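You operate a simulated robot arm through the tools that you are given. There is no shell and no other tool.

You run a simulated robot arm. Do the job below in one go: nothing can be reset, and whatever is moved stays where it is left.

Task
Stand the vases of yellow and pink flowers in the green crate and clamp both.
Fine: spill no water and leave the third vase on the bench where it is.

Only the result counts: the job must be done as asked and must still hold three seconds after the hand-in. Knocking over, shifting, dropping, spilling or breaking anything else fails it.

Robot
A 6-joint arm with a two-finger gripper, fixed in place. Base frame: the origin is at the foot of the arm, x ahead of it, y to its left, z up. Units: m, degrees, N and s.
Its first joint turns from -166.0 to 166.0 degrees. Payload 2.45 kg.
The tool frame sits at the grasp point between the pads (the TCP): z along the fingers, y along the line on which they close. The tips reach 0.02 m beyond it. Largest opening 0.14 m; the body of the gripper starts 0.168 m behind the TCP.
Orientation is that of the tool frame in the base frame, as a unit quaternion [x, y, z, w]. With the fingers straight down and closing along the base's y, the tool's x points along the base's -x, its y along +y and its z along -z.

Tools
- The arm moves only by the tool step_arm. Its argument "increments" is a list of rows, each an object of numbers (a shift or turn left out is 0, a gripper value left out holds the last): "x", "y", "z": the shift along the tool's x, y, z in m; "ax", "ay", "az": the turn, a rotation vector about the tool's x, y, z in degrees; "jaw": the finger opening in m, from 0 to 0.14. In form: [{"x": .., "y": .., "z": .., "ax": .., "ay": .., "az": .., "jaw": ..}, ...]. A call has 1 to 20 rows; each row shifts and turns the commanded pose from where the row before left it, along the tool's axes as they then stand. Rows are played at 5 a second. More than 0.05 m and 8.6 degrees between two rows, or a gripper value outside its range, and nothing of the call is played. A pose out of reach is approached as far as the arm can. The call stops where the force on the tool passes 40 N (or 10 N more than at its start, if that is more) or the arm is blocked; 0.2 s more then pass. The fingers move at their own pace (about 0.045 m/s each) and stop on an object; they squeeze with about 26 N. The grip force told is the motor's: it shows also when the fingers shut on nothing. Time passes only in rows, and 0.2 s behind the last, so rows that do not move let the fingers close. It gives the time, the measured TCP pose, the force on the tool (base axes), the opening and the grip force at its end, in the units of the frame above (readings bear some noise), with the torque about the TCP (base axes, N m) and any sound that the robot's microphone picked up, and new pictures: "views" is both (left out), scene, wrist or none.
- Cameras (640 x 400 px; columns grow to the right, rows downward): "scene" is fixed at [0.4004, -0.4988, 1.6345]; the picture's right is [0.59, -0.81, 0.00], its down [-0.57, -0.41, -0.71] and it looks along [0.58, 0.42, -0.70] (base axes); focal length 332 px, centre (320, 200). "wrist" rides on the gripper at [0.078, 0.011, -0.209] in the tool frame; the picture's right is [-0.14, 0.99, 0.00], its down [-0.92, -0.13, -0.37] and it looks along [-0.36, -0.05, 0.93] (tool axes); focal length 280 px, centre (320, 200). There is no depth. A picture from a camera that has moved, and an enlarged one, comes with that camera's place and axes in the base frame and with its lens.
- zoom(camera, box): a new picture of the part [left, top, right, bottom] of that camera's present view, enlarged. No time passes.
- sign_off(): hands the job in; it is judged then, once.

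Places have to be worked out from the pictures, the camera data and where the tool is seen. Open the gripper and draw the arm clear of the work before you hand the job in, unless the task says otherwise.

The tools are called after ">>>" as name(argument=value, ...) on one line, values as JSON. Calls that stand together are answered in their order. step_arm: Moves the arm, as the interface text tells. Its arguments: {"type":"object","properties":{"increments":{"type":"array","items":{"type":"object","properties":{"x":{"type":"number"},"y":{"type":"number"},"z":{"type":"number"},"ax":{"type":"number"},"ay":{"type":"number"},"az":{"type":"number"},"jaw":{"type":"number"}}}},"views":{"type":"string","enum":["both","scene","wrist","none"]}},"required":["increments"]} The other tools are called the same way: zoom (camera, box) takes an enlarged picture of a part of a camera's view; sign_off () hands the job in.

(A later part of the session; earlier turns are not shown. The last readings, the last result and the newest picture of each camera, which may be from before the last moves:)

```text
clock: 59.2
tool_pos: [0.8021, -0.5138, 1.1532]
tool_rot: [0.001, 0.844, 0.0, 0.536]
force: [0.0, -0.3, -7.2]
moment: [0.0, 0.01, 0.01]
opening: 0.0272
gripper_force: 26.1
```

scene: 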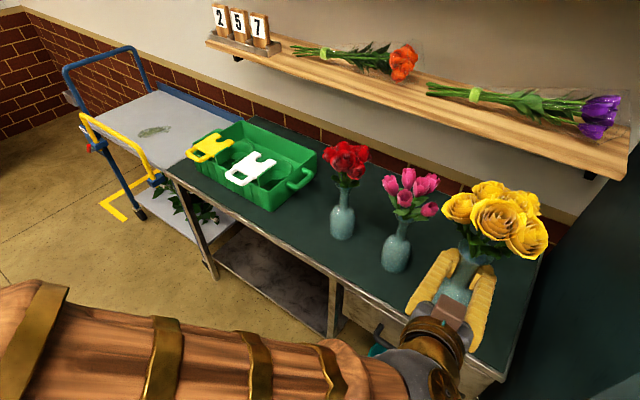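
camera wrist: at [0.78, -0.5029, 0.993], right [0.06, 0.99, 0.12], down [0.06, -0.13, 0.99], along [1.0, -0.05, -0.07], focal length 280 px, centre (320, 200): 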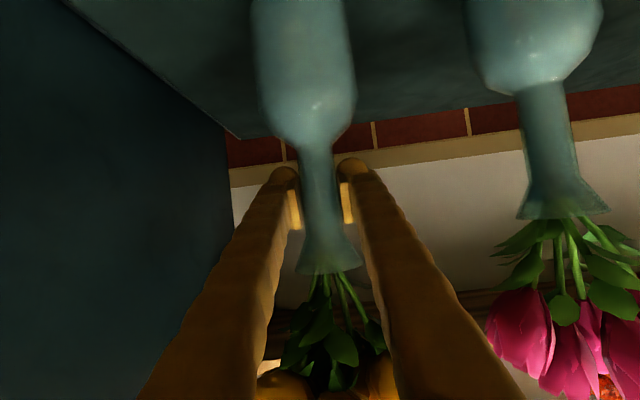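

Vase hangs steady at x 0.80 and base z about 1.0. I carry it left along +y at about 0.12 m/s, ramping speed up and down.

>>> step_arm(increments=[{"y": 0.006}, {"y": 0.012}, {"y": 0.018}, {"y": 0.024}, {"y": 0.024}, {"y": 0.024}, {"y": 0.024}, {"y": 0.024}, {"y": 0.024}, {"y": 0.024}, {"y": 0.024}, {"y": 0.024}, {"y": 0.024}, {"y": 0.024}, {"y": 0.024}, {"y": 0.024}, {"y": 0.018}, {"y": 0.012}, {"y": 0.006}, {"y": 0}], views="scene")

```text
clock: 63.4
tool_pos: [0.8031, -0.1282, 1.1515]
tool_rot: [0.0, 0.844, 0.001, 0.536]
force: [0.6, 0.2, -7.8]
moment: [0.0, 0.01, -0.02]
opening: 0.0272
gripper_force: 26.2
```

scene: 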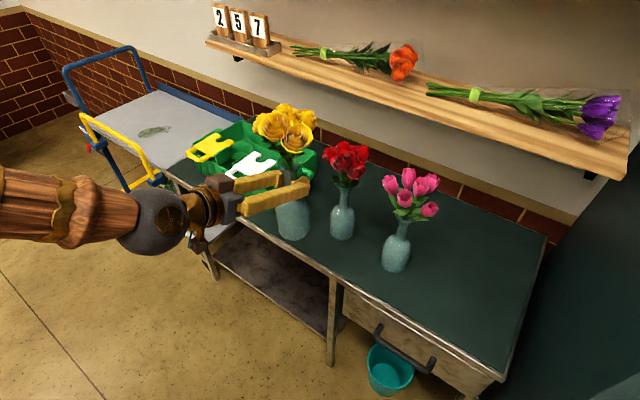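

Smooth so far. I continue left past y = 0, a little slower where the wrist crosses its middle.

>>> step_arm(increments=[{"y": 0.005}, {"y": 0.01}, {"y": 0.015}, {"y": 0.018}, {"y": 0.018}, {"y": 0.018}, {"y": 0.018}, {"y": 0.018}, {"y": 0.018}, {"y": 0.018}, {"y": 0.018}, {"y": 0.018}, {"y": 0.018}, {"y": 0.018}, {"y": 0.018}, {"y": 0.018}, {"y": 0.015}, {"y": 0.01}, {"y": 0.005}, {"y": 0}], views="both")

```text
clock: 67.6
tool_pos: [0.804, 0.164, 1.1514]
tool_rot: [0.001, 0.845, -0.001, 0.536]
force: [0.1, -0.6, -7.6]
moment: [0.01, -0.02, 0.01]
opening: 0.027
gripper_force: 26.2
camera wrist: at [0.5822, 0.1772, 1.1699], right [0.06, 0.99, 0.12], down [0.06, -0.13, 0.99], along [1.0, -0.05, -0.07], focal length 280 px, centre (320, 200)
```

scene: 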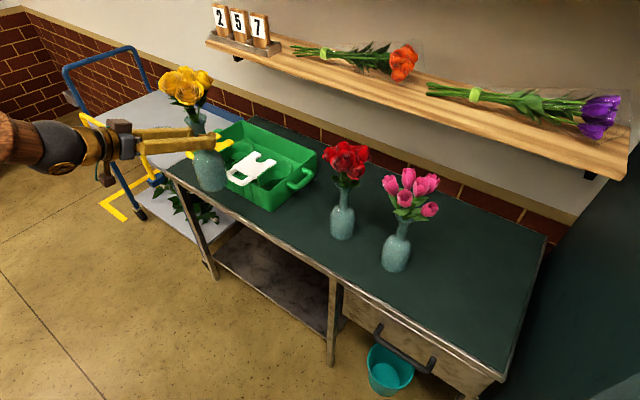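
wrist: 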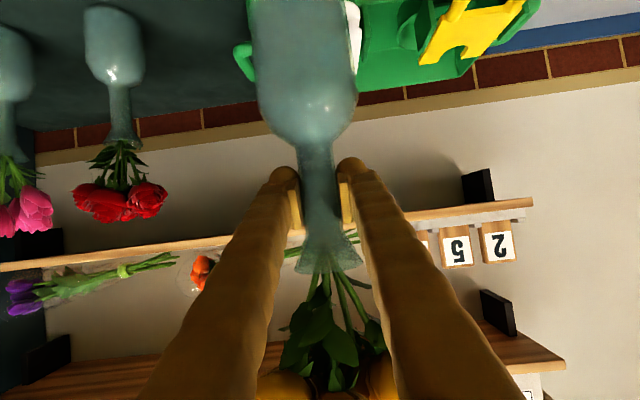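

All steady. I carry on to y about 0.386, in line with the yellow-fork socket.

>>> step_arm(increments=[{"y": 0.005}, {"y": 0.01}, {"y": 0.015}, {"y": 0.018}, {"y": 0.018}, {"y": 0.018}, {"y": 0.018}, {"y": 0.018}, {"y": 0.018}, {"y": 0.018}, {"y": 0.018}, {"y": 0.018}, {"y": 0.015}, {"y": 0.01}, {"y": 0.005}, {"y": 0}], views="both")

>>> zoom(camera="scene", box=[100, 40, 340, 220])

```text
clock: 71.0
tool_pos: [0.8051, 0.3868, 1.1517]
tool_rot: [0.0, 0.844, 0.0, 0.536]
force: [0.0, 0.2, -7.7]
moment: [-0.02, 0.01, 0.03]
opening: 0.0271
gripper_force: 26.4
camera wrist: at [0.5834, 0.398, 1.1699], right [0.06, 0.99, 0.12], down [0.06, -0.13, 0.99], along [1.0, -0.05, -0.07], focal length 280 px, centre (320, 200)
```

scene: 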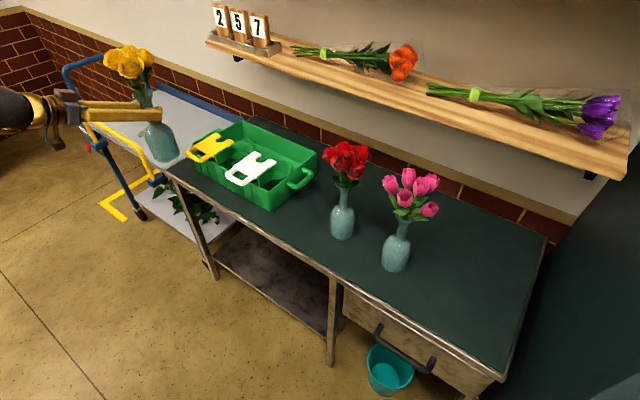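
wrist: 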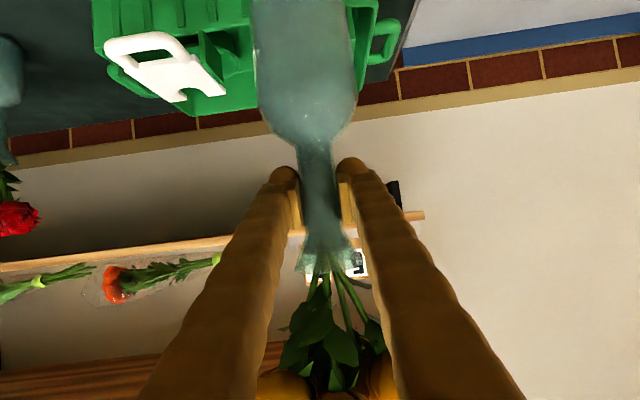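

```text
2.22 times, centred on (220, 130) of scene
camera zoom: at [0.4004, -0.4988, 1.6345], right [0.59, -0.81, 0.0], down [-0.57, -0.41, -0.71], along [0.58, 0.42, -0.7], focal length 739 px, centre (542, 356)
```

zoom: 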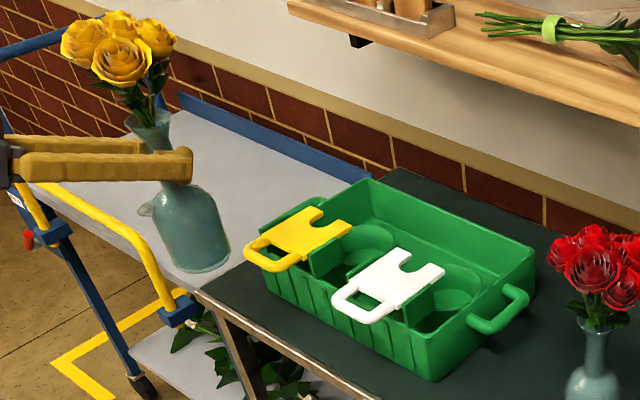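

The vase is in line, and the crate is fully visible from the scene camera. I take a close look to refine the yellow socket and fork positions.

>>> zoom(camera="scene", box=[180, 110, 276, 170])

>>> zoom(camera="scene", box=[220, 130, 316, 190])

```text
6.67 times, centred on (228, 140) of scene
camera zoom: at [0.4004, -0.4988, 1.6345], right [0.59, -0.81, 0.0], down [-0.57, -0.41, -0.71], along [0.58, 0.42, -0.7], focal length 2217 px, centre (933, 600)
```

zoom: 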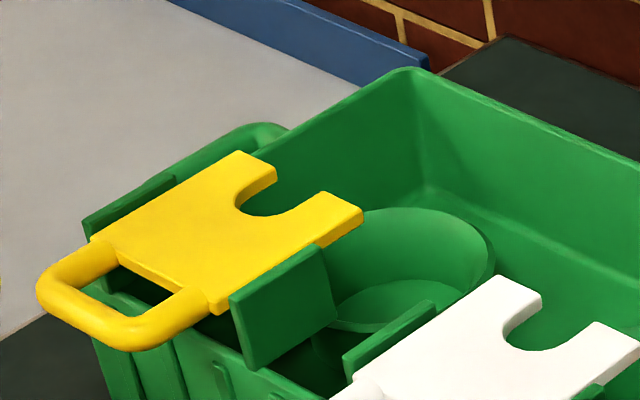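

```text
6.67 times, centred on (268, 160) of scene
camera zoom: at [0.4004, -0.4988, 1.6345], right [0.59, -0.81, 0.0], down [-0.57, -0.41, -0.71], along [0.58, 0.42, -0.7], focal length 2217 px, centre (667, 467)
```

zoom: 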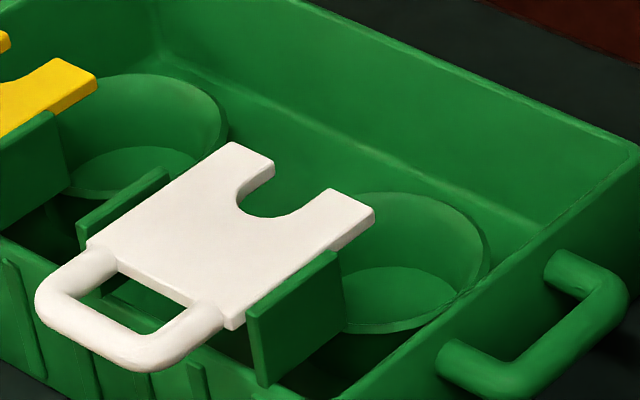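

Socket centre for yellow holds at about (1.086, 0.386) with fork tips at x about 1.04. Before moving in I check the shelf's left end and the number sign, since the flowers will pass near them.

>>> zoom(camera="scene", box=[190, 0, 350, 100])

>>> zoom(camera="wrist", box=[200, 150, 440, 300])

```text
4.00 times, centred on (270, 50) of scene
camera zoom: at [0.4004, -0.4988, 1.6345], right [0.59, -0.81, 0.0], down [-0.57, -0.41, -0.71], along [0.58, 0.42, -0.7], focal length 1330 px, centre (520, 800)
```

zoom: 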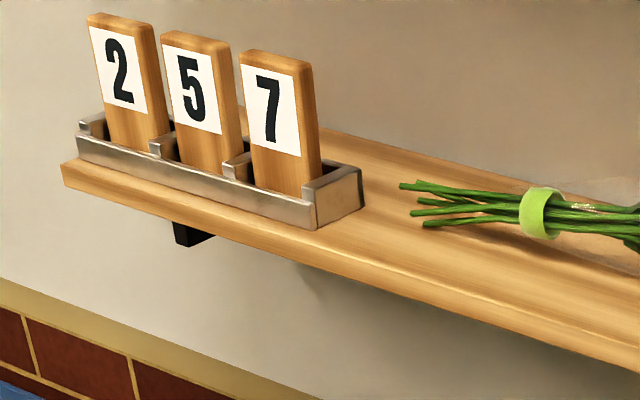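

```text
2.67 times, centred on (320, 225) of wrist
camera zoom: at [0.5834, 0.398, 1.1699], right [0.06, 0.99, 0.12], down [0.06, -0.13, 0.99], along [1.0, -0.05, -0.07], focal length 748 px, centre (320, 133)
```

zoom: 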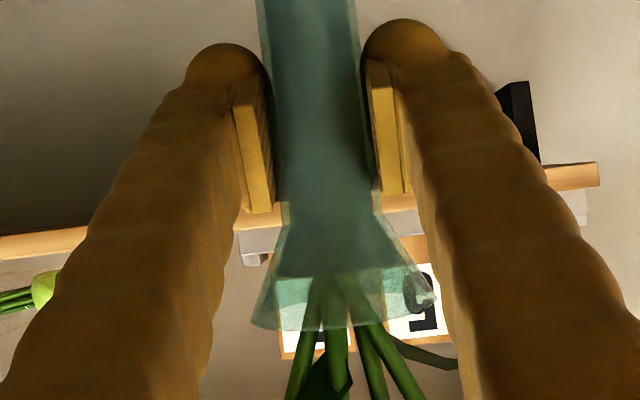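

The shelf front is at x about 1.17 and the flowers reach about 0.06 ahead of the stem axis, leaving roughly 2 cm at the socket. I move forward 0.24 m at this height (base about 5 cm above the fork) and look again.

>>> step_arm(increments=[{"x": -0.00211, "z": 0.00453}, {"x": -0.00423, "z": 0.00906}, {"x": -0.00634, "z": 0.01359}, {"x": -0.00845, "z": 0.01813}, {"x": -0.00845, "z": 0.01813}, {"x": -0.00845, "z": 0.01813}, {"x": -0.00845, "z": 0.01813}, {"x": -0.00845, "z": 0.01813}, {"x": -0.00845, "z": 0.01813}, {"x": -0.00845, "z": 0.01813}, {"x": -0.00845, "z": 0.01813}, {"x": -0.00845, "z": 0.01813}, {"x": -0.00634, "z": 0.01359}, {"x": -0.00423, "z": 0.00906}, {"x": -0.00211, "z": 0.00453}, {"x": 0}, {"x": 0}], views="both")

>>> zoom(camera="scene", box=[140, 20, 332, 140])

>>> zoom(camera="scene", box=[170, 90, 330, 190])

```text
clock: 74.6
tool_pos: [1.0435, 0.3867, 1.1523]
tool_rot: [0.001, 0.845, 0.0, 0.535]
force: [-0.5, 0.2, -7.7]
moment: [-0.01, 0.02, 0.0]
opening: 0.0265
gripper_force: 26.1
camera wrist: at [0.8218, 0.398, 1.1697], right [0.06, 0.99, 0.12], down [0.06, -0.13, 0.99], along [1.0, -0.05, -0.07], focal length 280 px, centre (320, 200)
```

scene: 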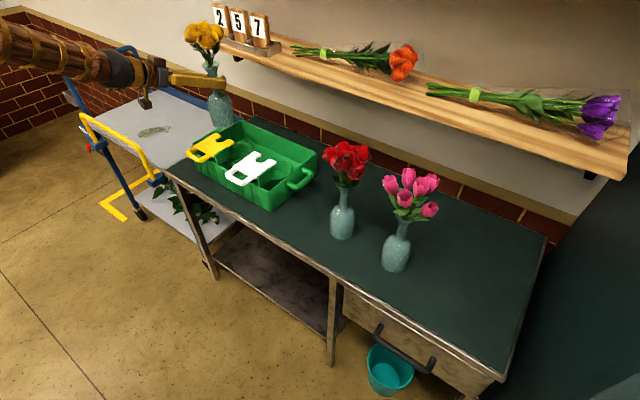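
wrist: 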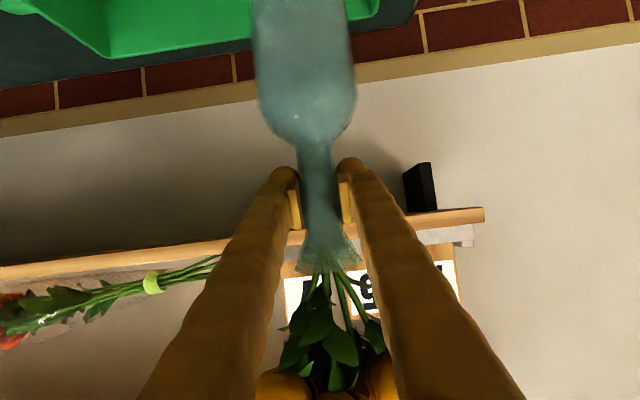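

```text
3.33 times, centred on (236, 80) of scene
camera zoom: at [0.4004, -0.4988, 1.6345], right [0.59, -0.81, 0.0], down [-0.57, -0.41, -0.71], along [0.58, 0.42, -0.7], focal length 1108 px, centre (600, 600)
```

zoom: 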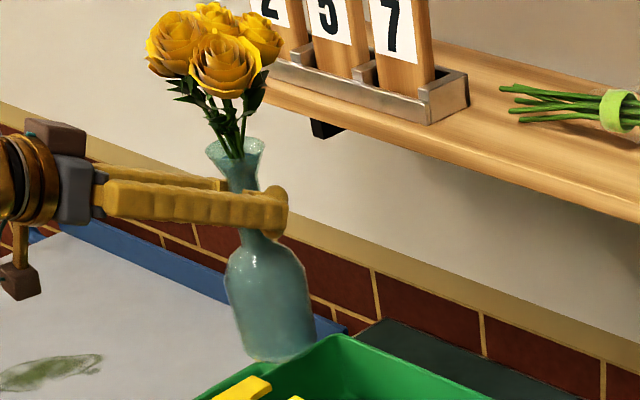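

```text
4.00 times, centred on (250, 140) of scene
camera zoom: at [0.4004, -0.4988, 1.6345], right [0.59, -0.81, 0.0], down [-0.57, -0.41, -0.71], along [0.58, 0.42, -0.7], focal length 1330 px, centre (600, 440)
```

zoom: 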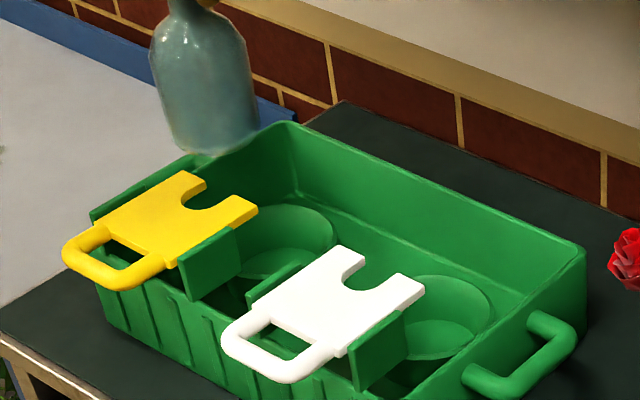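

Vase is upright and centred over the fork line. I creep forward 0.03 m more and check the flower-to-shelf gap.

>>> step_arm(increments=[{"x": -0.00127, "z": 0.00272}, {"x": -0.00254, "z": 0.00544}, {"x": -0.0038, "z": 0.00816}, {"x": -0.0038, "z": 0.00816}, {"x": -0.00127, "z": 0.00272}, {"x": 0}, {"x": 0}], views="both")

>>> zoom(camera="scene", box=[170, 10, 298, 90])

>>> zoom(camera="scene", box=[170, 90, 330, 190])

```text
clock: 76.2
tool_pos: [1.0746, 0.3866, 1.1496]
tool_rot: [0.002, 0.845, -0.001, 0.535]
force: [0.1, 0.0, -7.5]
moment: [0.01, 0.02, 0.02]
opening: 0.0269
gripper_force: 26.1
camera wrist: at [0.8522, 0.3977, 1.1689], right [0.06, 0.99, 0.12], down [0.06, -0.13, 0.99], along [1.0, -0.05, -0.07], focal length 280 px, centre (320, 200)
```

scene: 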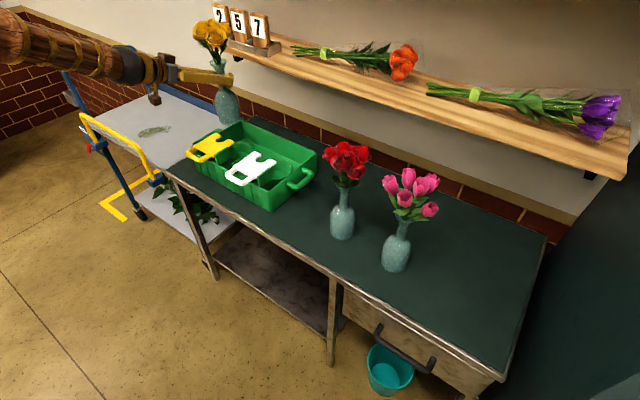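
wrist: 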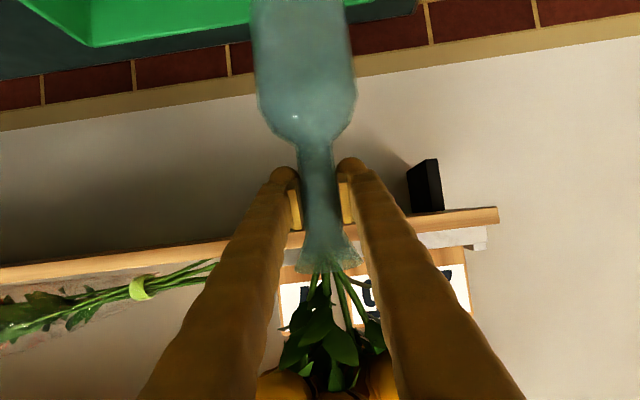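

```text
5.00 times, centred on (234, 50) of scene
camera zoom: at [0.4004, -0.4988, 1.6345], right [0.59, -0.81, 0.0], down [-0.57, -0.41, -0.71], along [0.58, 0.42, -0.7], focal length 1662 px, centre (750, 950)
```

zoom: 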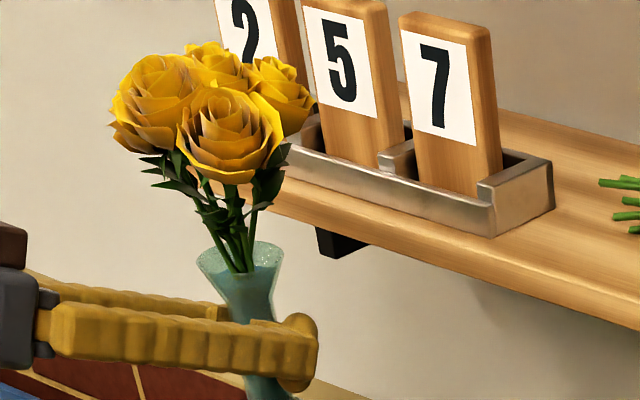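

```text
4.00 times, centred on (250, 140) of scene
camera zoom: at [0.4004, -0.4988, 1.6345], right [0.59, -0.81, 0.0], down [-0.57, -0.41, -0.71], along [0.58, 0.42, -0.7], focal length 1330 px, centre (600, 440)
```

zoom: 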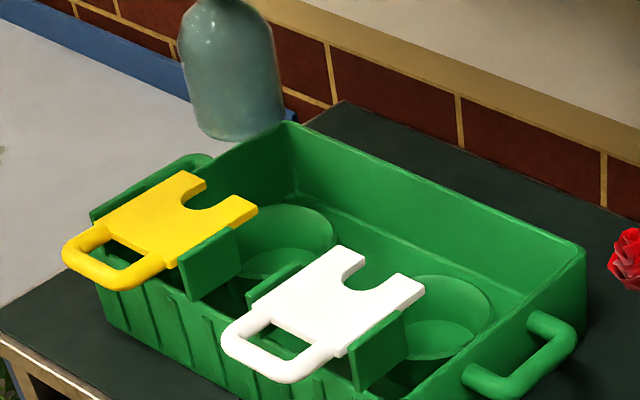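

No contact; the flowers are still in front of the sign. I advance the last 13 mm to x 1.088 and lower 4.5 cm, to check the body against the fork tips.

>>> step_arm(increments=[{"x": -0.00141, "z": 0.00303}, {"x": -0.00254, "z": 0.00544}, {"x": -0.00172, "z": 0.00367}, {"x": 0}, {"x": 0.00453, "z": 0.00211}, {"x": 0.00906, "z": 0.00423}, {"x": 0.00906, "z": 0.00423}, {"x": 0.00906, "z": 0.00423}, {"x": 0.00634, "z": 0.00296}, {"x": 0.00272, "z": 0.00127}, {"x": 0}, {"x": 0}], views="both")

>>> zoom(camera="scene", box=[170, 10, 298, 90])

>>> zoom(camera="scene", box=[180, 90, 292, 160])

```text
clock: 78.8
tool_pos: [1.0879, 0.3873, 1.1044]
tool_rot: [0.001, 0.845, -0.001, 0.535]
force: [0.1, 0.0, -7.4]
moment: [-0.04, -0.01, -0.04]
opening: 0.0268
gripper_force: 25.8
camera wrist: at [0.8662, 0.3977, 1.1238], right [0.06, 0.99, 0.12], down [0.06, -0.13, 0.99], along [1.0, -0.05, -0.07], focal length 280 px, centre (320, 200)
```

scene: 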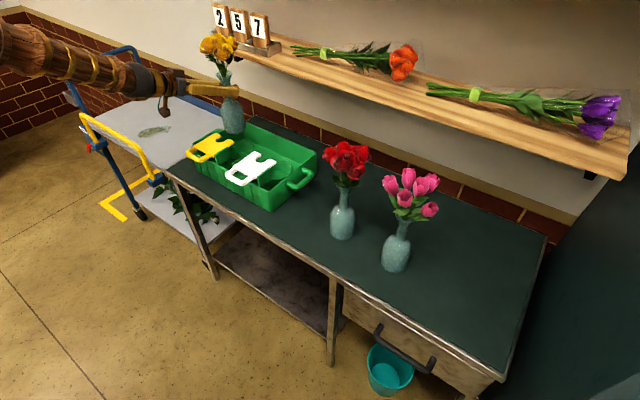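
wrist: 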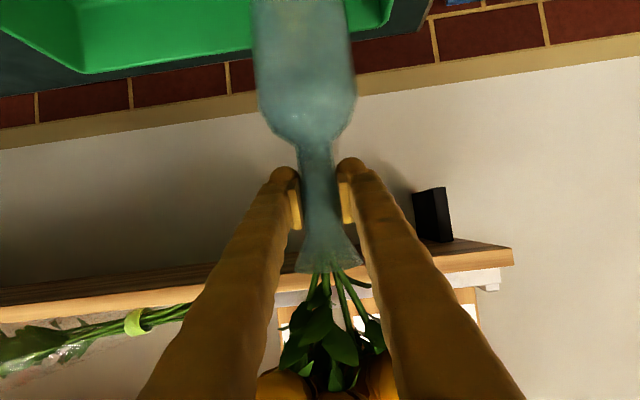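

```text
5.00 times, centred on (234, 50) of scene
camera zoom: at [0.4004, -0.4988, 1.6345], right [0.59, -0.81, 0.0], down [-0.57, -0.41, -0.71], along [0.58, 0.42, -0.7], focal length 1662 px, centre (750, 950)
```

zoom: 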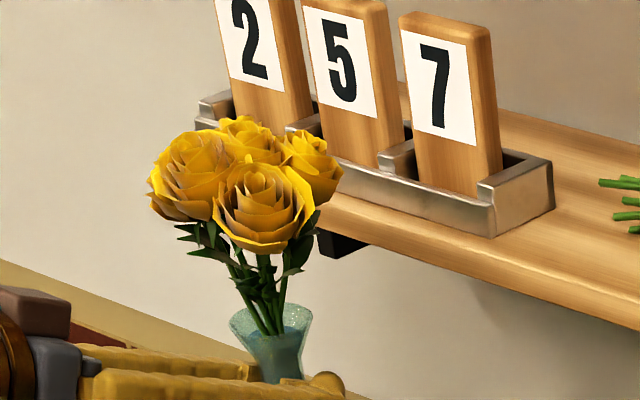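

```text
5.71 times, centred on (236, 125) of scene
camera zoom: at [0.4004, -0.4988, 1.6345], right [0.59, -0.81, 0.0], down [-0.57, -0.41, -0.71], along [0.58, 0.42, -0.7], focal length 1900 px, centre (800, 629)
```

zoom: 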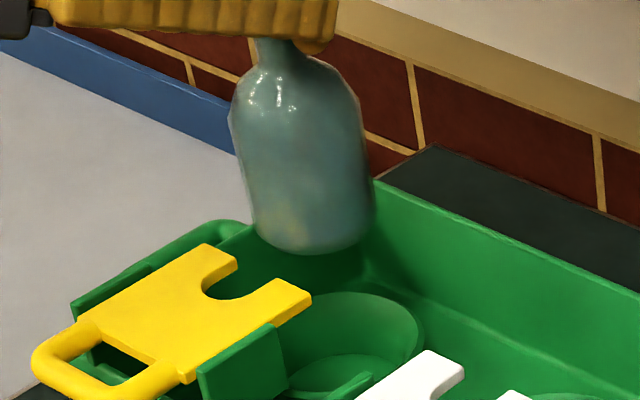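

The scene camera seems about 0.3 degrees off, but the vase, neck and fork agree with each other, and no contact shows in the forces. I lower another 5 cm slowly and check the gap to the fork tips.

>>> step_arm(increments=[{"x": 0.00272, "z": 0.00127}, {"x": 0.00544, "z": 0.00254}, {"x": 0.00725, "z": 0.00338}, {"x": 0.00725, "z": 0.00338}, {"x": 0.00725, "z": 0.00338}, {"x": 0.00725, "z": 0.00338}, {"x": 0.00544, "z": 0.00254}, {"x": 0.00272, "z": 0.00127}, {"x": 0}, {"x": 0}], views="both")

>>> zoom(camera="scene", box=[180, 90, 292, 160])

>>> zoom(camera="wrist", box=[200, 0, 420, 138])

```text
clock: 81.0
tool_pos: [1.087, 0.3862, 1.0552]
tool_rot: [0.001, 0.844, -0.001, 0.536]
force: [0.3, 0.2, -7.2]
moment: [-0.03, 0.01, 0.04]
opening: 0.0266
gripper_force: 25.6
camera wrist: at [0.8655, 0.3978, 1.0737], right [0.06, 0.99, 0.12], down [0.06, -0.13, 0.99], along [1.0, -0.05, -0.07], focal length 280 px, centre (320, 200)
```

scene: 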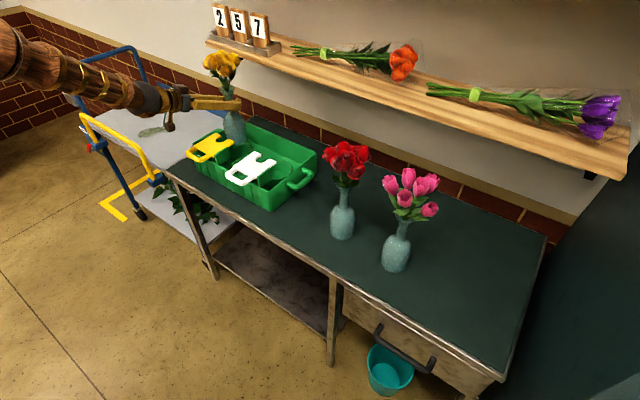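
wrist: 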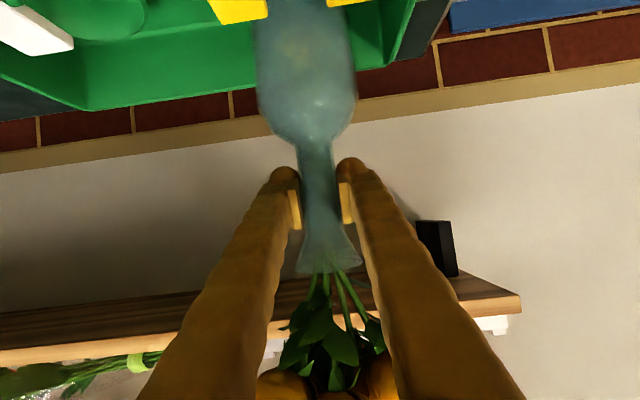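

```text
5.71 times, centred on (236, 125) of scene
camera zoom: at [0.4004, -0.4988, 1.6345], right [0.59, -0.81, 0.0], down [-0.57, -0.41, -0.71], along [0.58, 0.42, -0.7], focal length 1900 px, centre (800, 629)
```

zoom: 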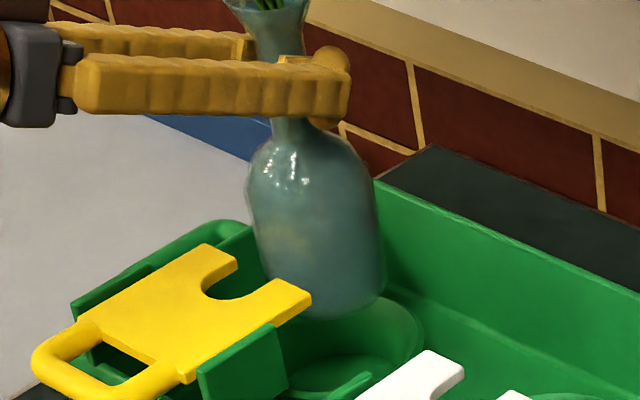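

```text
2.90 times, centred on (310, 69) of wrist
camera zoom: at [0.8655, 0.3978, 1.0737], right [0.06, 0.99, 0.12], down [0.06, -0.13, 0.99], along [1.0, -0.05, -0.07], focal length 813 px, centre (349, 580)
```

zoom: 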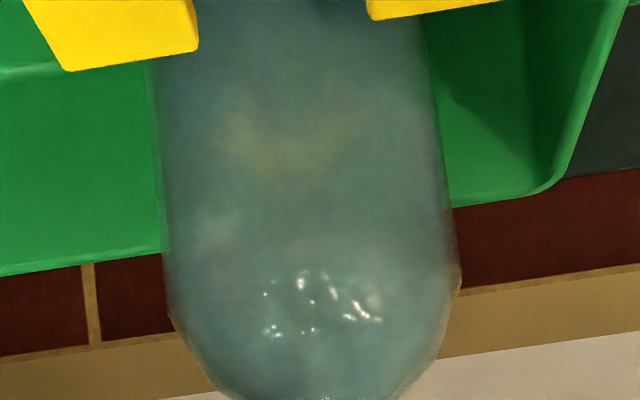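

The fork tips flank the vase evenly, and the notch centre is about 2 mm to the left of the vase axis, so I shift y by +0.002. I lower 7 cm more into the funnel.

>>> step_arm(increments=[{"y": 0.002, "x": 0.00181, "z": 0.00085}, {"x": 0.00453, "z": 0.00211}, {"x": 0.00725, "z": 0.00338}, {"x": 0.00725, "z": 0.00338}, {"x": 0.00725, "z": 0.00338}, {"x": 0.00725, "z": 0.00338}, {"x": 0.00725, "z": 0.00338}, {"x": 0.00725, "z": 0.00338}, {"x": 0.00725, "z": 0.00338}, {"x": 0.00453, "z": 0.00211}, {"x": 0.00181, "z": 0.00085}, {"x": 0}, {"x": 0}], views="both")

>>> zoom(camera="scene", box=[180, 90, 292, 160])

>>> zoom(camera="wrist", box=[200, 0, 440, 150])

```text
clock: 83.8
tool_pos: [1.0873, 0.3887, 0.9868]
tool_rot: [0.002, 0.844, -0.002, 0.536]
force: [0.6, 1.0, -6.3]
moment: [0.05, 0.04, 0.01]
opening: 0.0265
gripper_force: 26.2
camera wrist: at [0.8654, 0.3993, 1.0044], right [0.06, 0.99, 0.12], down [0.06, -0.13, 0.99], along [1.0, -0.05, -0.07], focal length 280 px, centre (320, 200)
```

scene: 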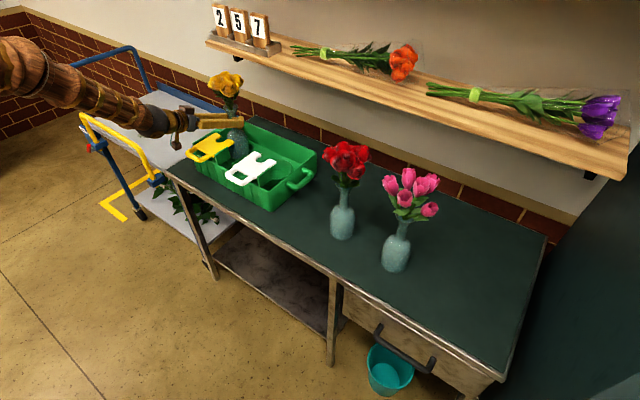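
wrist: 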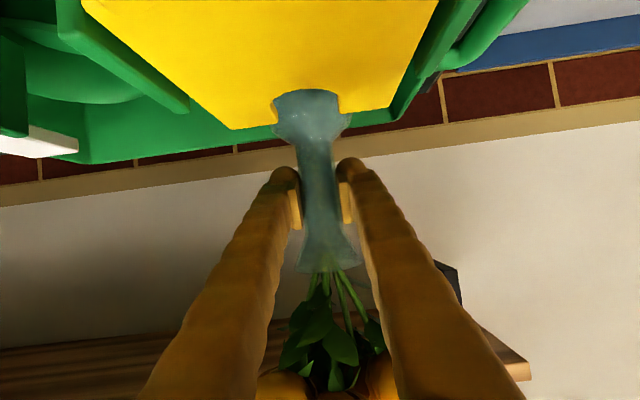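

```text
5.71 times, centred on (236, 125) of scene
camera zoom: at [0.4004, -0.4988, 1.6345], right [0.59, -0.81, 0.0], down [-0.57, -0.41, -0.71], along [0.58, 0.42, -0.7], focal length 1900 px, centre (800, 629)
```

zoom: 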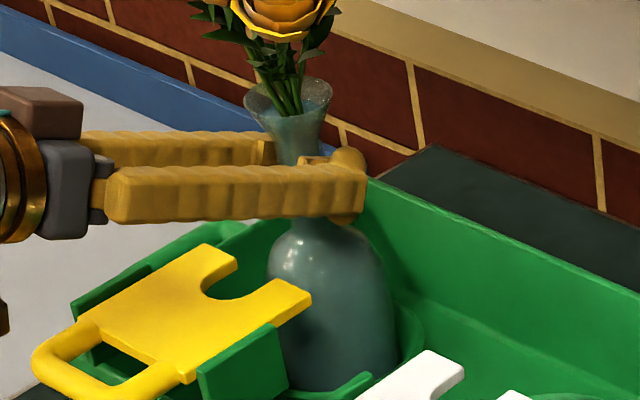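

```text
2.67 times, centred on (320, 75) of wrist
camera zoom: at [0.8654, 0.3993, 1.0044], right [0.06, 0.99, 0.12], down [0.06, -0.13, 0.99], along [1.0, -0.05, -0.07], focal length 748 px, centre (320, 533)
```

zoom: 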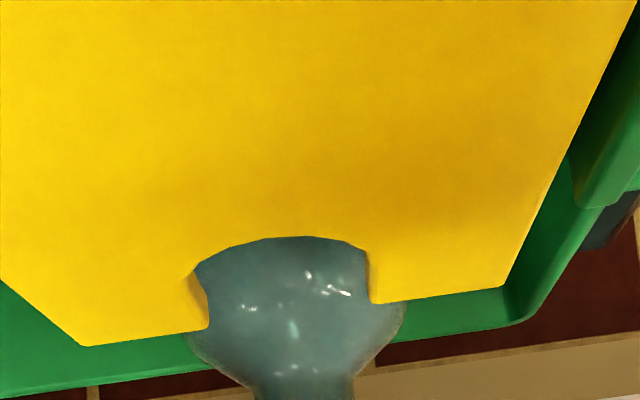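

The vase is inside the funnel, aligned with the notch within about 1.5 mm, and mostly weight-borne by the arm. I lower gently and watch the vertical force for the touch-down.

>>> step_arm(increments=[{"x": 0.00272, "z": 0.00127}, {"x": 0.00363, "z": 0.00169}, {"x": 0.00363, "z": 0.00169}, {"x": 0.00272, "z": 0.00127}, {"x": 0}], views="none")

```text
clock: 85.0
tool_pos: [1.0875, 0.3879, 0.9737]
tool_rot: [0.001, 0.844, 0.0, 0.537]
force: [-4.2, 0.8, 9.2]
moment: [-0.04, 0.07, 0.02]
opening: 0.0266
gripper_force: 25.8
```

Contact: the vertical force rose to +9 N with about −4 N in x, so the base is touching the far side of the funnel. I raise 5 mm to free it and check force and picture.

>>> step_arm(increments=[{"x": -0.00272, "z": -0.00127}, {"x": -0.00181, "z": -0.00085}, {"x": 0}, {"x": 0}], views="both")

>>> zoom(camera="scene", box=[200, 110, 280, 160])

>>> zoom(camera="wrist", box=[200, 0, 440, 150])

```text
clock: 86.0
tool_pos: [1.0874, 0.3883, 0.978]
tool_rot: [0.001, 0.844, 0.0, 0.536]
force: [0.3, 1.1, -8.0]
moment: [0.03, 0.04, -0.04]
opening: 0.0262
gripper_force: 26.1
camera wrist: at [0.866, 0.3995, 0.9947], right [0.06, 0.99, 0.12], down [0.06, -0.13, 0.99], along [1.0, -0.05, -0.07], focal length 280 px, centre (320, 200)
```

scene: 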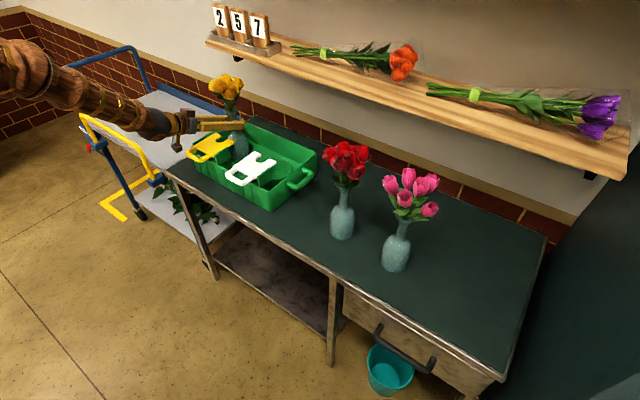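
wrist: 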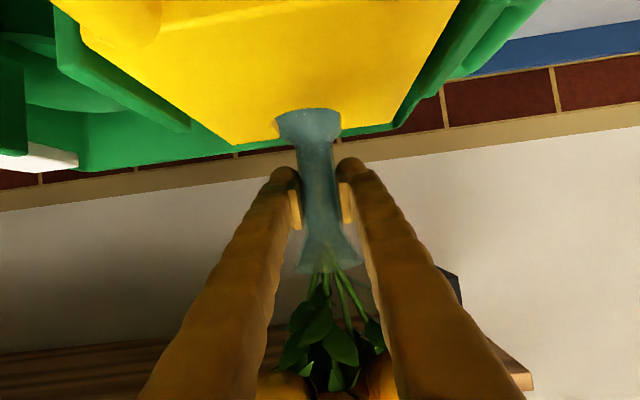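

```text
8.00 times, centred on (240, 135) of scene
camera zoom: at [0.4004, -0.4988, 1.6345], right [0.59, -0.81, 0.0], down [-0.57, -0.41, -0.71], along [0.58, 0.42, -0.7], focal length 2660 px, centre (960, 720)
```

zoom: 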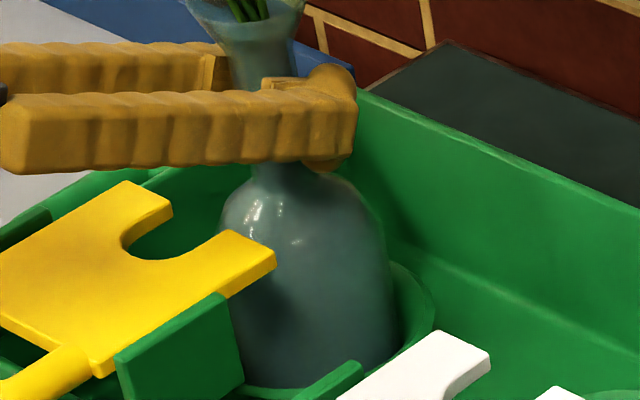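

```text
2.67 times, centred on (320, 75) of wrist
camera zoom: at [0.866, 0.3995, 0.9947], right [0.06, 0.99, 0.12], down [0.06, -0.13, 0.99], along [1.0, -0.05, -0.07], focal length 748 px, centre (320, 533)
```

zoom: 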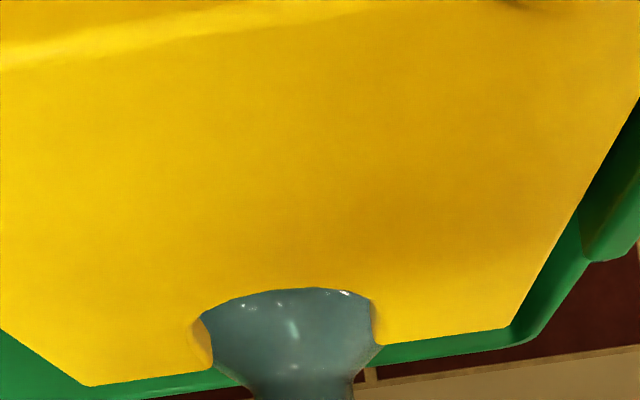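

At z 0.978 the vase hangs free again, so contact starts just below that. I shift 3 mm toward −x and lower in small steps to tell floor from funnel wall.

>>> step_arm(increments=[{"x": 0.00127, "z": -0.00272}, {"x": 0.00136, "z": 0.00063}, {"x": 0.00136, "z": 0.00063}, {"x": 0}, {"x": 0}], views="none")

```text
clock: 87.2
tool_pos: [1.0838, 0.3884, 0.9757]
tool_rot: [0.0, 0.844, 0.0, 0.536]
force: [-0.2, 0.7, -7.7]
moment: [0.0, 0.02, 0.01]
opening: 0.0263
gripper_force: 26.3
```

Still free at z 0.9757. I lower 2 mm more.

>>> step_arm(increments=[{"x": 0.00091, "z": 0.00042}, {"x": 0.00091, "z": 0.00042}, {"x": 0}, {"x": 0}], views="none")

```text
clock: 88.2
tool_pos: [1.0843, 0.3886, 0.9738]
tool_rot: [0.001, 0.844, 0.0, 0.536]
force: [-1.0, -0.7, 5.9]
moment: [-0.01, -0.25, -0.01]
opening: 0.0262
gripper_force: 25.9
```

Contact again at the same height with little side force, so this is the floor, touched first at the far edge of the base. I raise 2 mm, shift 2 mm further back and lower again to see if it seats more evenly.

>>> step_arm(increments=[{"x": -0.00181, "z": -0.00085}, {"x": 0.00085, "z": -0.00181}, {"x": 0.00091, "z": 0.00042}, {"x": 0.00091, "z": 0.00042}, {"x": 0}, {"x": 0}], views="none")

```text
clock: 89.6
tool_pos: [1.0831, 0.3886, 0.9734]
tool_rot: [0.001, 0.844, -0.001, 0.536]
force: [0.8, -4.9, 8.3]
moment: [-0.22, -0.05, 0.02]
opening: 0.0264
gripper_force: 25.7
```

Now the contact moved to the +y edge, which suggests a snug recess centred slightly towards −y. I raise 3 mm, shift y by −2 mm and lower again in 1 mm steps.

>>> step_arm(increments=[{"x": -0.00272, "z": -0.00127}, {"y": -0.002}, {"x": 0.00136, "z": 0.00063}, {"x": 0.00136, "z": 0.00063}, {"x": 0}, {"x": 0}], views="none")

```text
clock: 91.0
tool_pos: [1.0825, 0.3868, 0.9736]
tool_rot: [0.002, 0.844, -0.001, 0.536]
force: [3.2, 5.8, 3.2]
moment: [0.63, -0.17, -0.09]
opening: 0.0263
gripper_force: 26.1
```

Contact is now on the opposite edge, so the recess centre lies between, at about (1.0835, 0.3877). I raise 2 mm, centre on that point and lower by 3 mm to see if the vase goes deeper.

>>> step_arm(increments=[{"x": -0.00181, "z": -0.00085}, {"x": -0.00042, "y": 0.001, "z": 0.00091}, {"x": 0.00091, "z": 0.00042}, {"x": 0.00091, "z": 0.00042}, {"x": 0}, {"x": 0}], views="none")

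```text
clock: 92.4
tool_pos: [1.0829, 0.3882, 0.9727]
tool_rot: [0.002, 0.844, -0.001, 0.536]
force: [3.2, -6.2, 10.5]
moment: [-0.25, -0.36, -0.04]
opening: 0.0262
gripper_force: 25.9
```

Clearance is under about 1 mm on all sides, so the vase is seated in the socket. I relieve the downward push by 1 mm, centre y, and open the fingers slightly so the vase settles while still guarded.

>>> step_arm(increments=[{"x": -0.00109, "y": -0.0006, "z": -0.00051}, {"x": 0}, {"x": 0, "jaw": 0.028}, {"x": 0, "jaw": 0.03}, {"x": 0, "jaw": 0.032}, {"x": 0, "jaw": 0.034}, {"x": 0, "jaw": 0.036}, {"x": 0}, {"x": 0}], views="both")

>>> zoom(camera="wrist", box=[200, 50, 440, 200])

>>> zoom(camera="scene", box=[180, 60, 292, 130])

```text
clock: 94.4
tool_pos: [1.0831, 0.3865, 0.9738]
tool_rot: [0.001, 0.844, -0.001, 0.536]
force: [-0.2, 0.2, -0.3]
moment: [0.02, -0.01, 0.01]
opening: 0.036
gripper_force: 0.1
camera wrist: at [0.8618, 0.3983, 0.9917], right [0.06, 0.99, 0.12], down [0.06, -0.13, 0.99], along [1.0, -0.05, -0.07], focal length 280 px, centre (320, 200)
```

scene: 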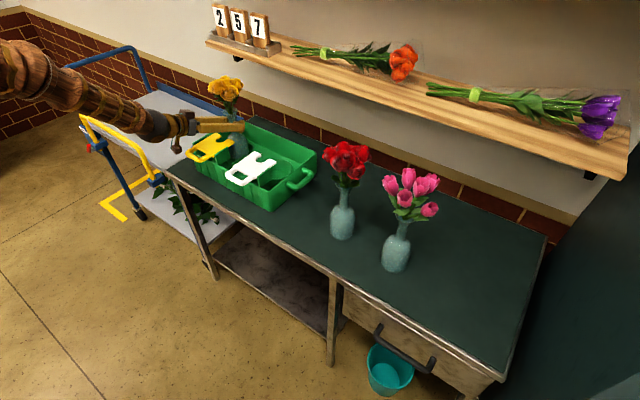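
wrist: 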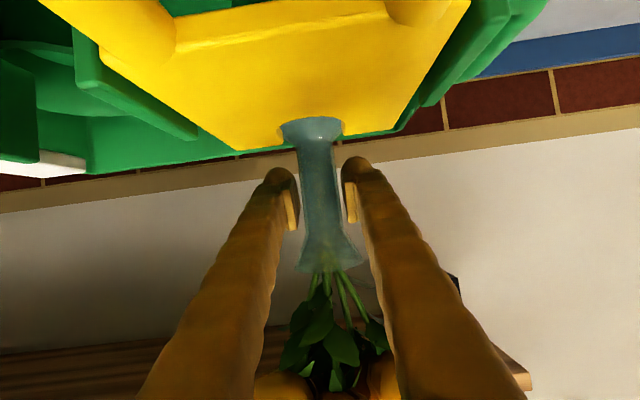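

```text
2.67 times, centred on (320, 125) of wrist
camera zoom: at [0.8618, 0.3983, 0.9917], right [0.06, 0.99, 0.12], down [0.06, -0.13, 0.99], along [1.0, -0.05, -0.07], focal length 748 px, centre (320, 400)
```

zoom: 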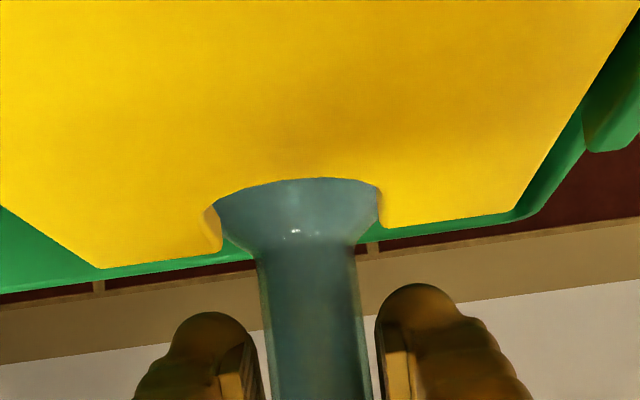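

```text
5.71 times, centred on (236, 95) of scene
camera zoom: at [0.4004, -0.4988, 1.6345], right [0.59, -0.81, 0.0], down [-0.57, -0.41, -0.71], along [0.58, 0.42, -0.7], focal length 1900 px, centre (800, 800)
```

zoom: 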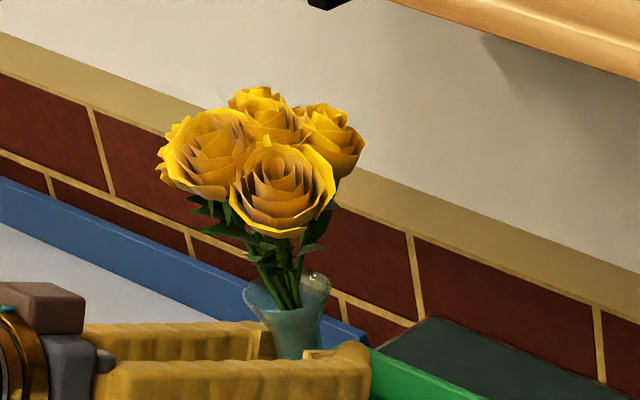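

Released cleanly: forces are zero, and the neck stands vertical and centred between the pads. I open to 0.07 and retract along the tool axis (back and up), clear of the neck, leaves and fork.

>>> step_arm(increments=[{"x": 0, "jaw": 0.05}, {"x": 0, "jaw": 0.07}, {"x": 0}, {"z": -0.005}, {"z": -0.01}, {"z": -0.015}, {"z": -0.02}, {"z": -0.025}, {"z": -0.025}, {"z": -0.025}, {"z": -0.025}, {"z": -0.025}, {"z": -0.025}, {"z": -0.025}, {"z": -0.025}, {"z": -0.02}, {"x": 0}, {"x": 0}], views="both")

>>> zoom(camera="scene", box=[180, 60, 308, 140])

>>> zoom(camera="wrist", box=[200, 0, 440, 150])

```text
clock: 98.2
tool_pos: [0.8382, 0.3862, 1.088]
tool_rot: [0.002, 0.844, -0.002, 0.536]
force: [0.4, -0.4, -0.7]
moment: [-0.01, 0.0, 0.04]
opening: 0.0701
gripper_force: 0.0
camera wrist: at [0.6169, 0.398, 1.1069], right [0.06, 0.99, 0.12], down [0.06, -0.13, 0.99], along [1.0, -0.05, -0.07], focal length 280 px, centre (320, 200)
```

scene: 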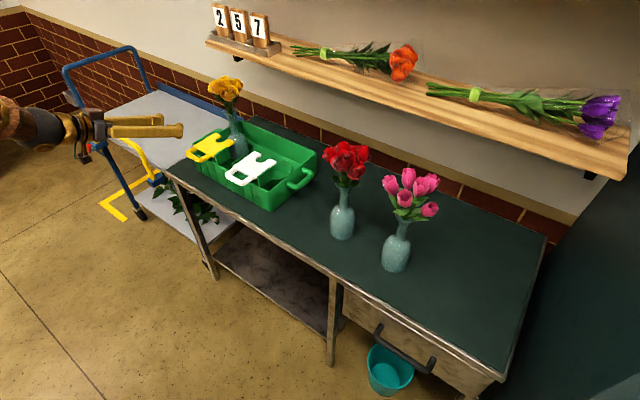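
wrist: 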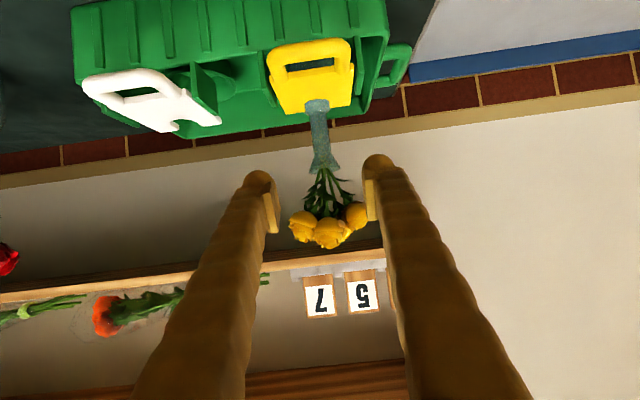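

```text
5.00 times, centred on (244, 100) of scene
camera zoom: at [0.4004, -0.4988, 1.6345], right [0.59, -0.81, 0.0], down [-0.57, -0.41, -0.71], along [0.58, 0.42, -0.7], focal length 1662 px, centre (700, 700)
```

zoom: 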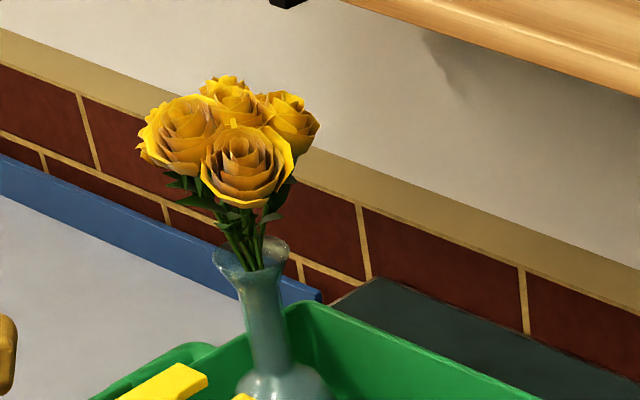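

```text
2.67 times, centred on (320, 75) of wrist
camera zoom: at [0.6169, 0.398, 1.1069], right [0.06, 0.99, 0.12], down [0.06, -0.13, 0.99], along [1.0, -0.05, -0.07], focal length 748 px, centre (320, 533)
```

zoom: 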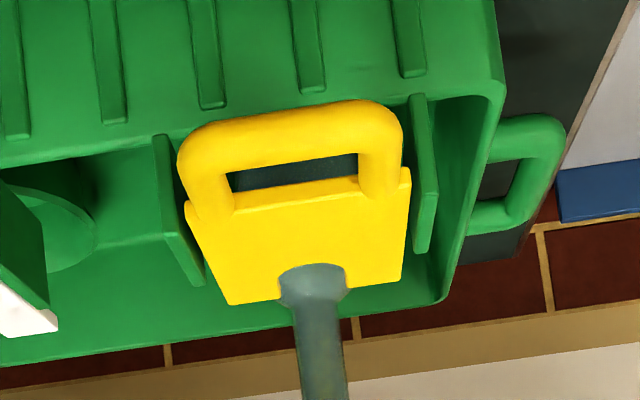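

The yellow vase stands well in its socket with the fork notch right before its neck. Now I prepare to push the yellow fork: back off, lower in front of the handle, close the fingers and level the tool.

>>> step_arm(increments=[{"x": 0.0095, "z": -0.0204, "jaw": 0.0}, {"x": 0.0095, "z": -0.0204}, {"x": 0.02502, "z": 0.01166}, {"x": 0.02502, "z": 0.01166}, {"x": 0.02502, "z": 0.01166}, {"x": 0.02502, "z": 0.01166}, {"x": 0.02502, "z": 0.01166}, {"ay": -5}, {"ay": -5}, {"ay": -5}, {"ay": -5}, {"ay": -5}, {"x": 0}, {"x": 0}], views="both")

>>> zoom(camera="scene", box=[100, 90, 292, 210])

```text
clock: 101.2
tool_pos: [0.7938, 0.3878, 0.9515]
tool_rot: [0.0, 0.708, 0.0, 0.706]
force: [0.0, -0.2, 0.0]
moment: [-0.01, 0.01, -0.02]
opening: 0.0
gripper_force: 26.3
camera wrist: at [0.585, 0.3989, 0.8733], right [0.0, 0.99, 0.14], down [-0.37, -0.13, 0.92], along [0.93, -0.05, 0.36], focal length 280 px, centre (320, 200)
```

scene: 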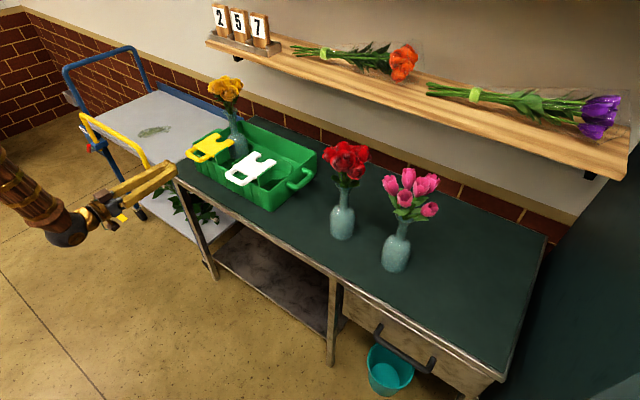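
wrist: 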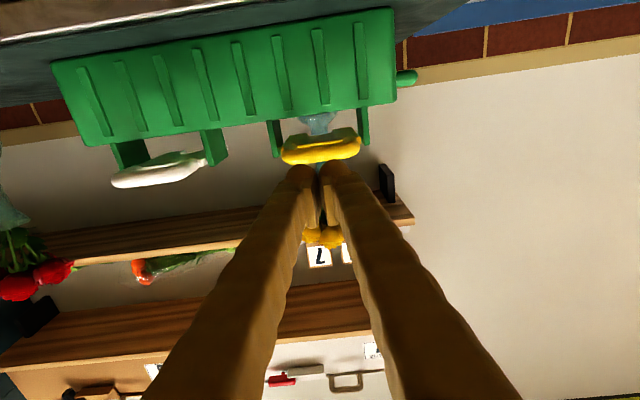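

```text
3.33 times, centred on (196, 150) of scene
camera zoom: at [0.4004, -0.4988, 1.6345], right [0.59, -0.81, 0.0], down [-0.57, -0.41, -0.71], along [0.58, 0.42, -0.7], focal length 1108 px, centre (733, 367)
```

zoom: 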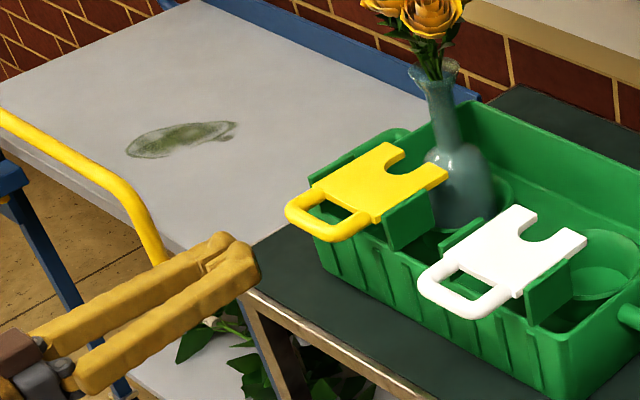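

From below I see the yellow handle just above the fingertips' line and well over the crate's near rim. I zoom in to fix the handle's height before touching it.

>>> zoom(camera="wrist", box=[240, 90, 400, 190])

```text
4.00 times, centred on (320, 140) of wrist
camera zoom: at [0.585, 0.3989, 0.8733], right [0.0, 0.99, 0.14], down [-0.37, -0.13, 0.92], along [0.93, -0.05, 0.36], focal length 1122 px, centre (320, 440)
```

zoom: 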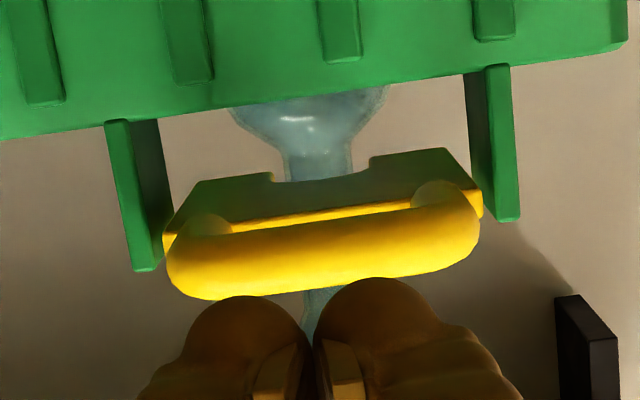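

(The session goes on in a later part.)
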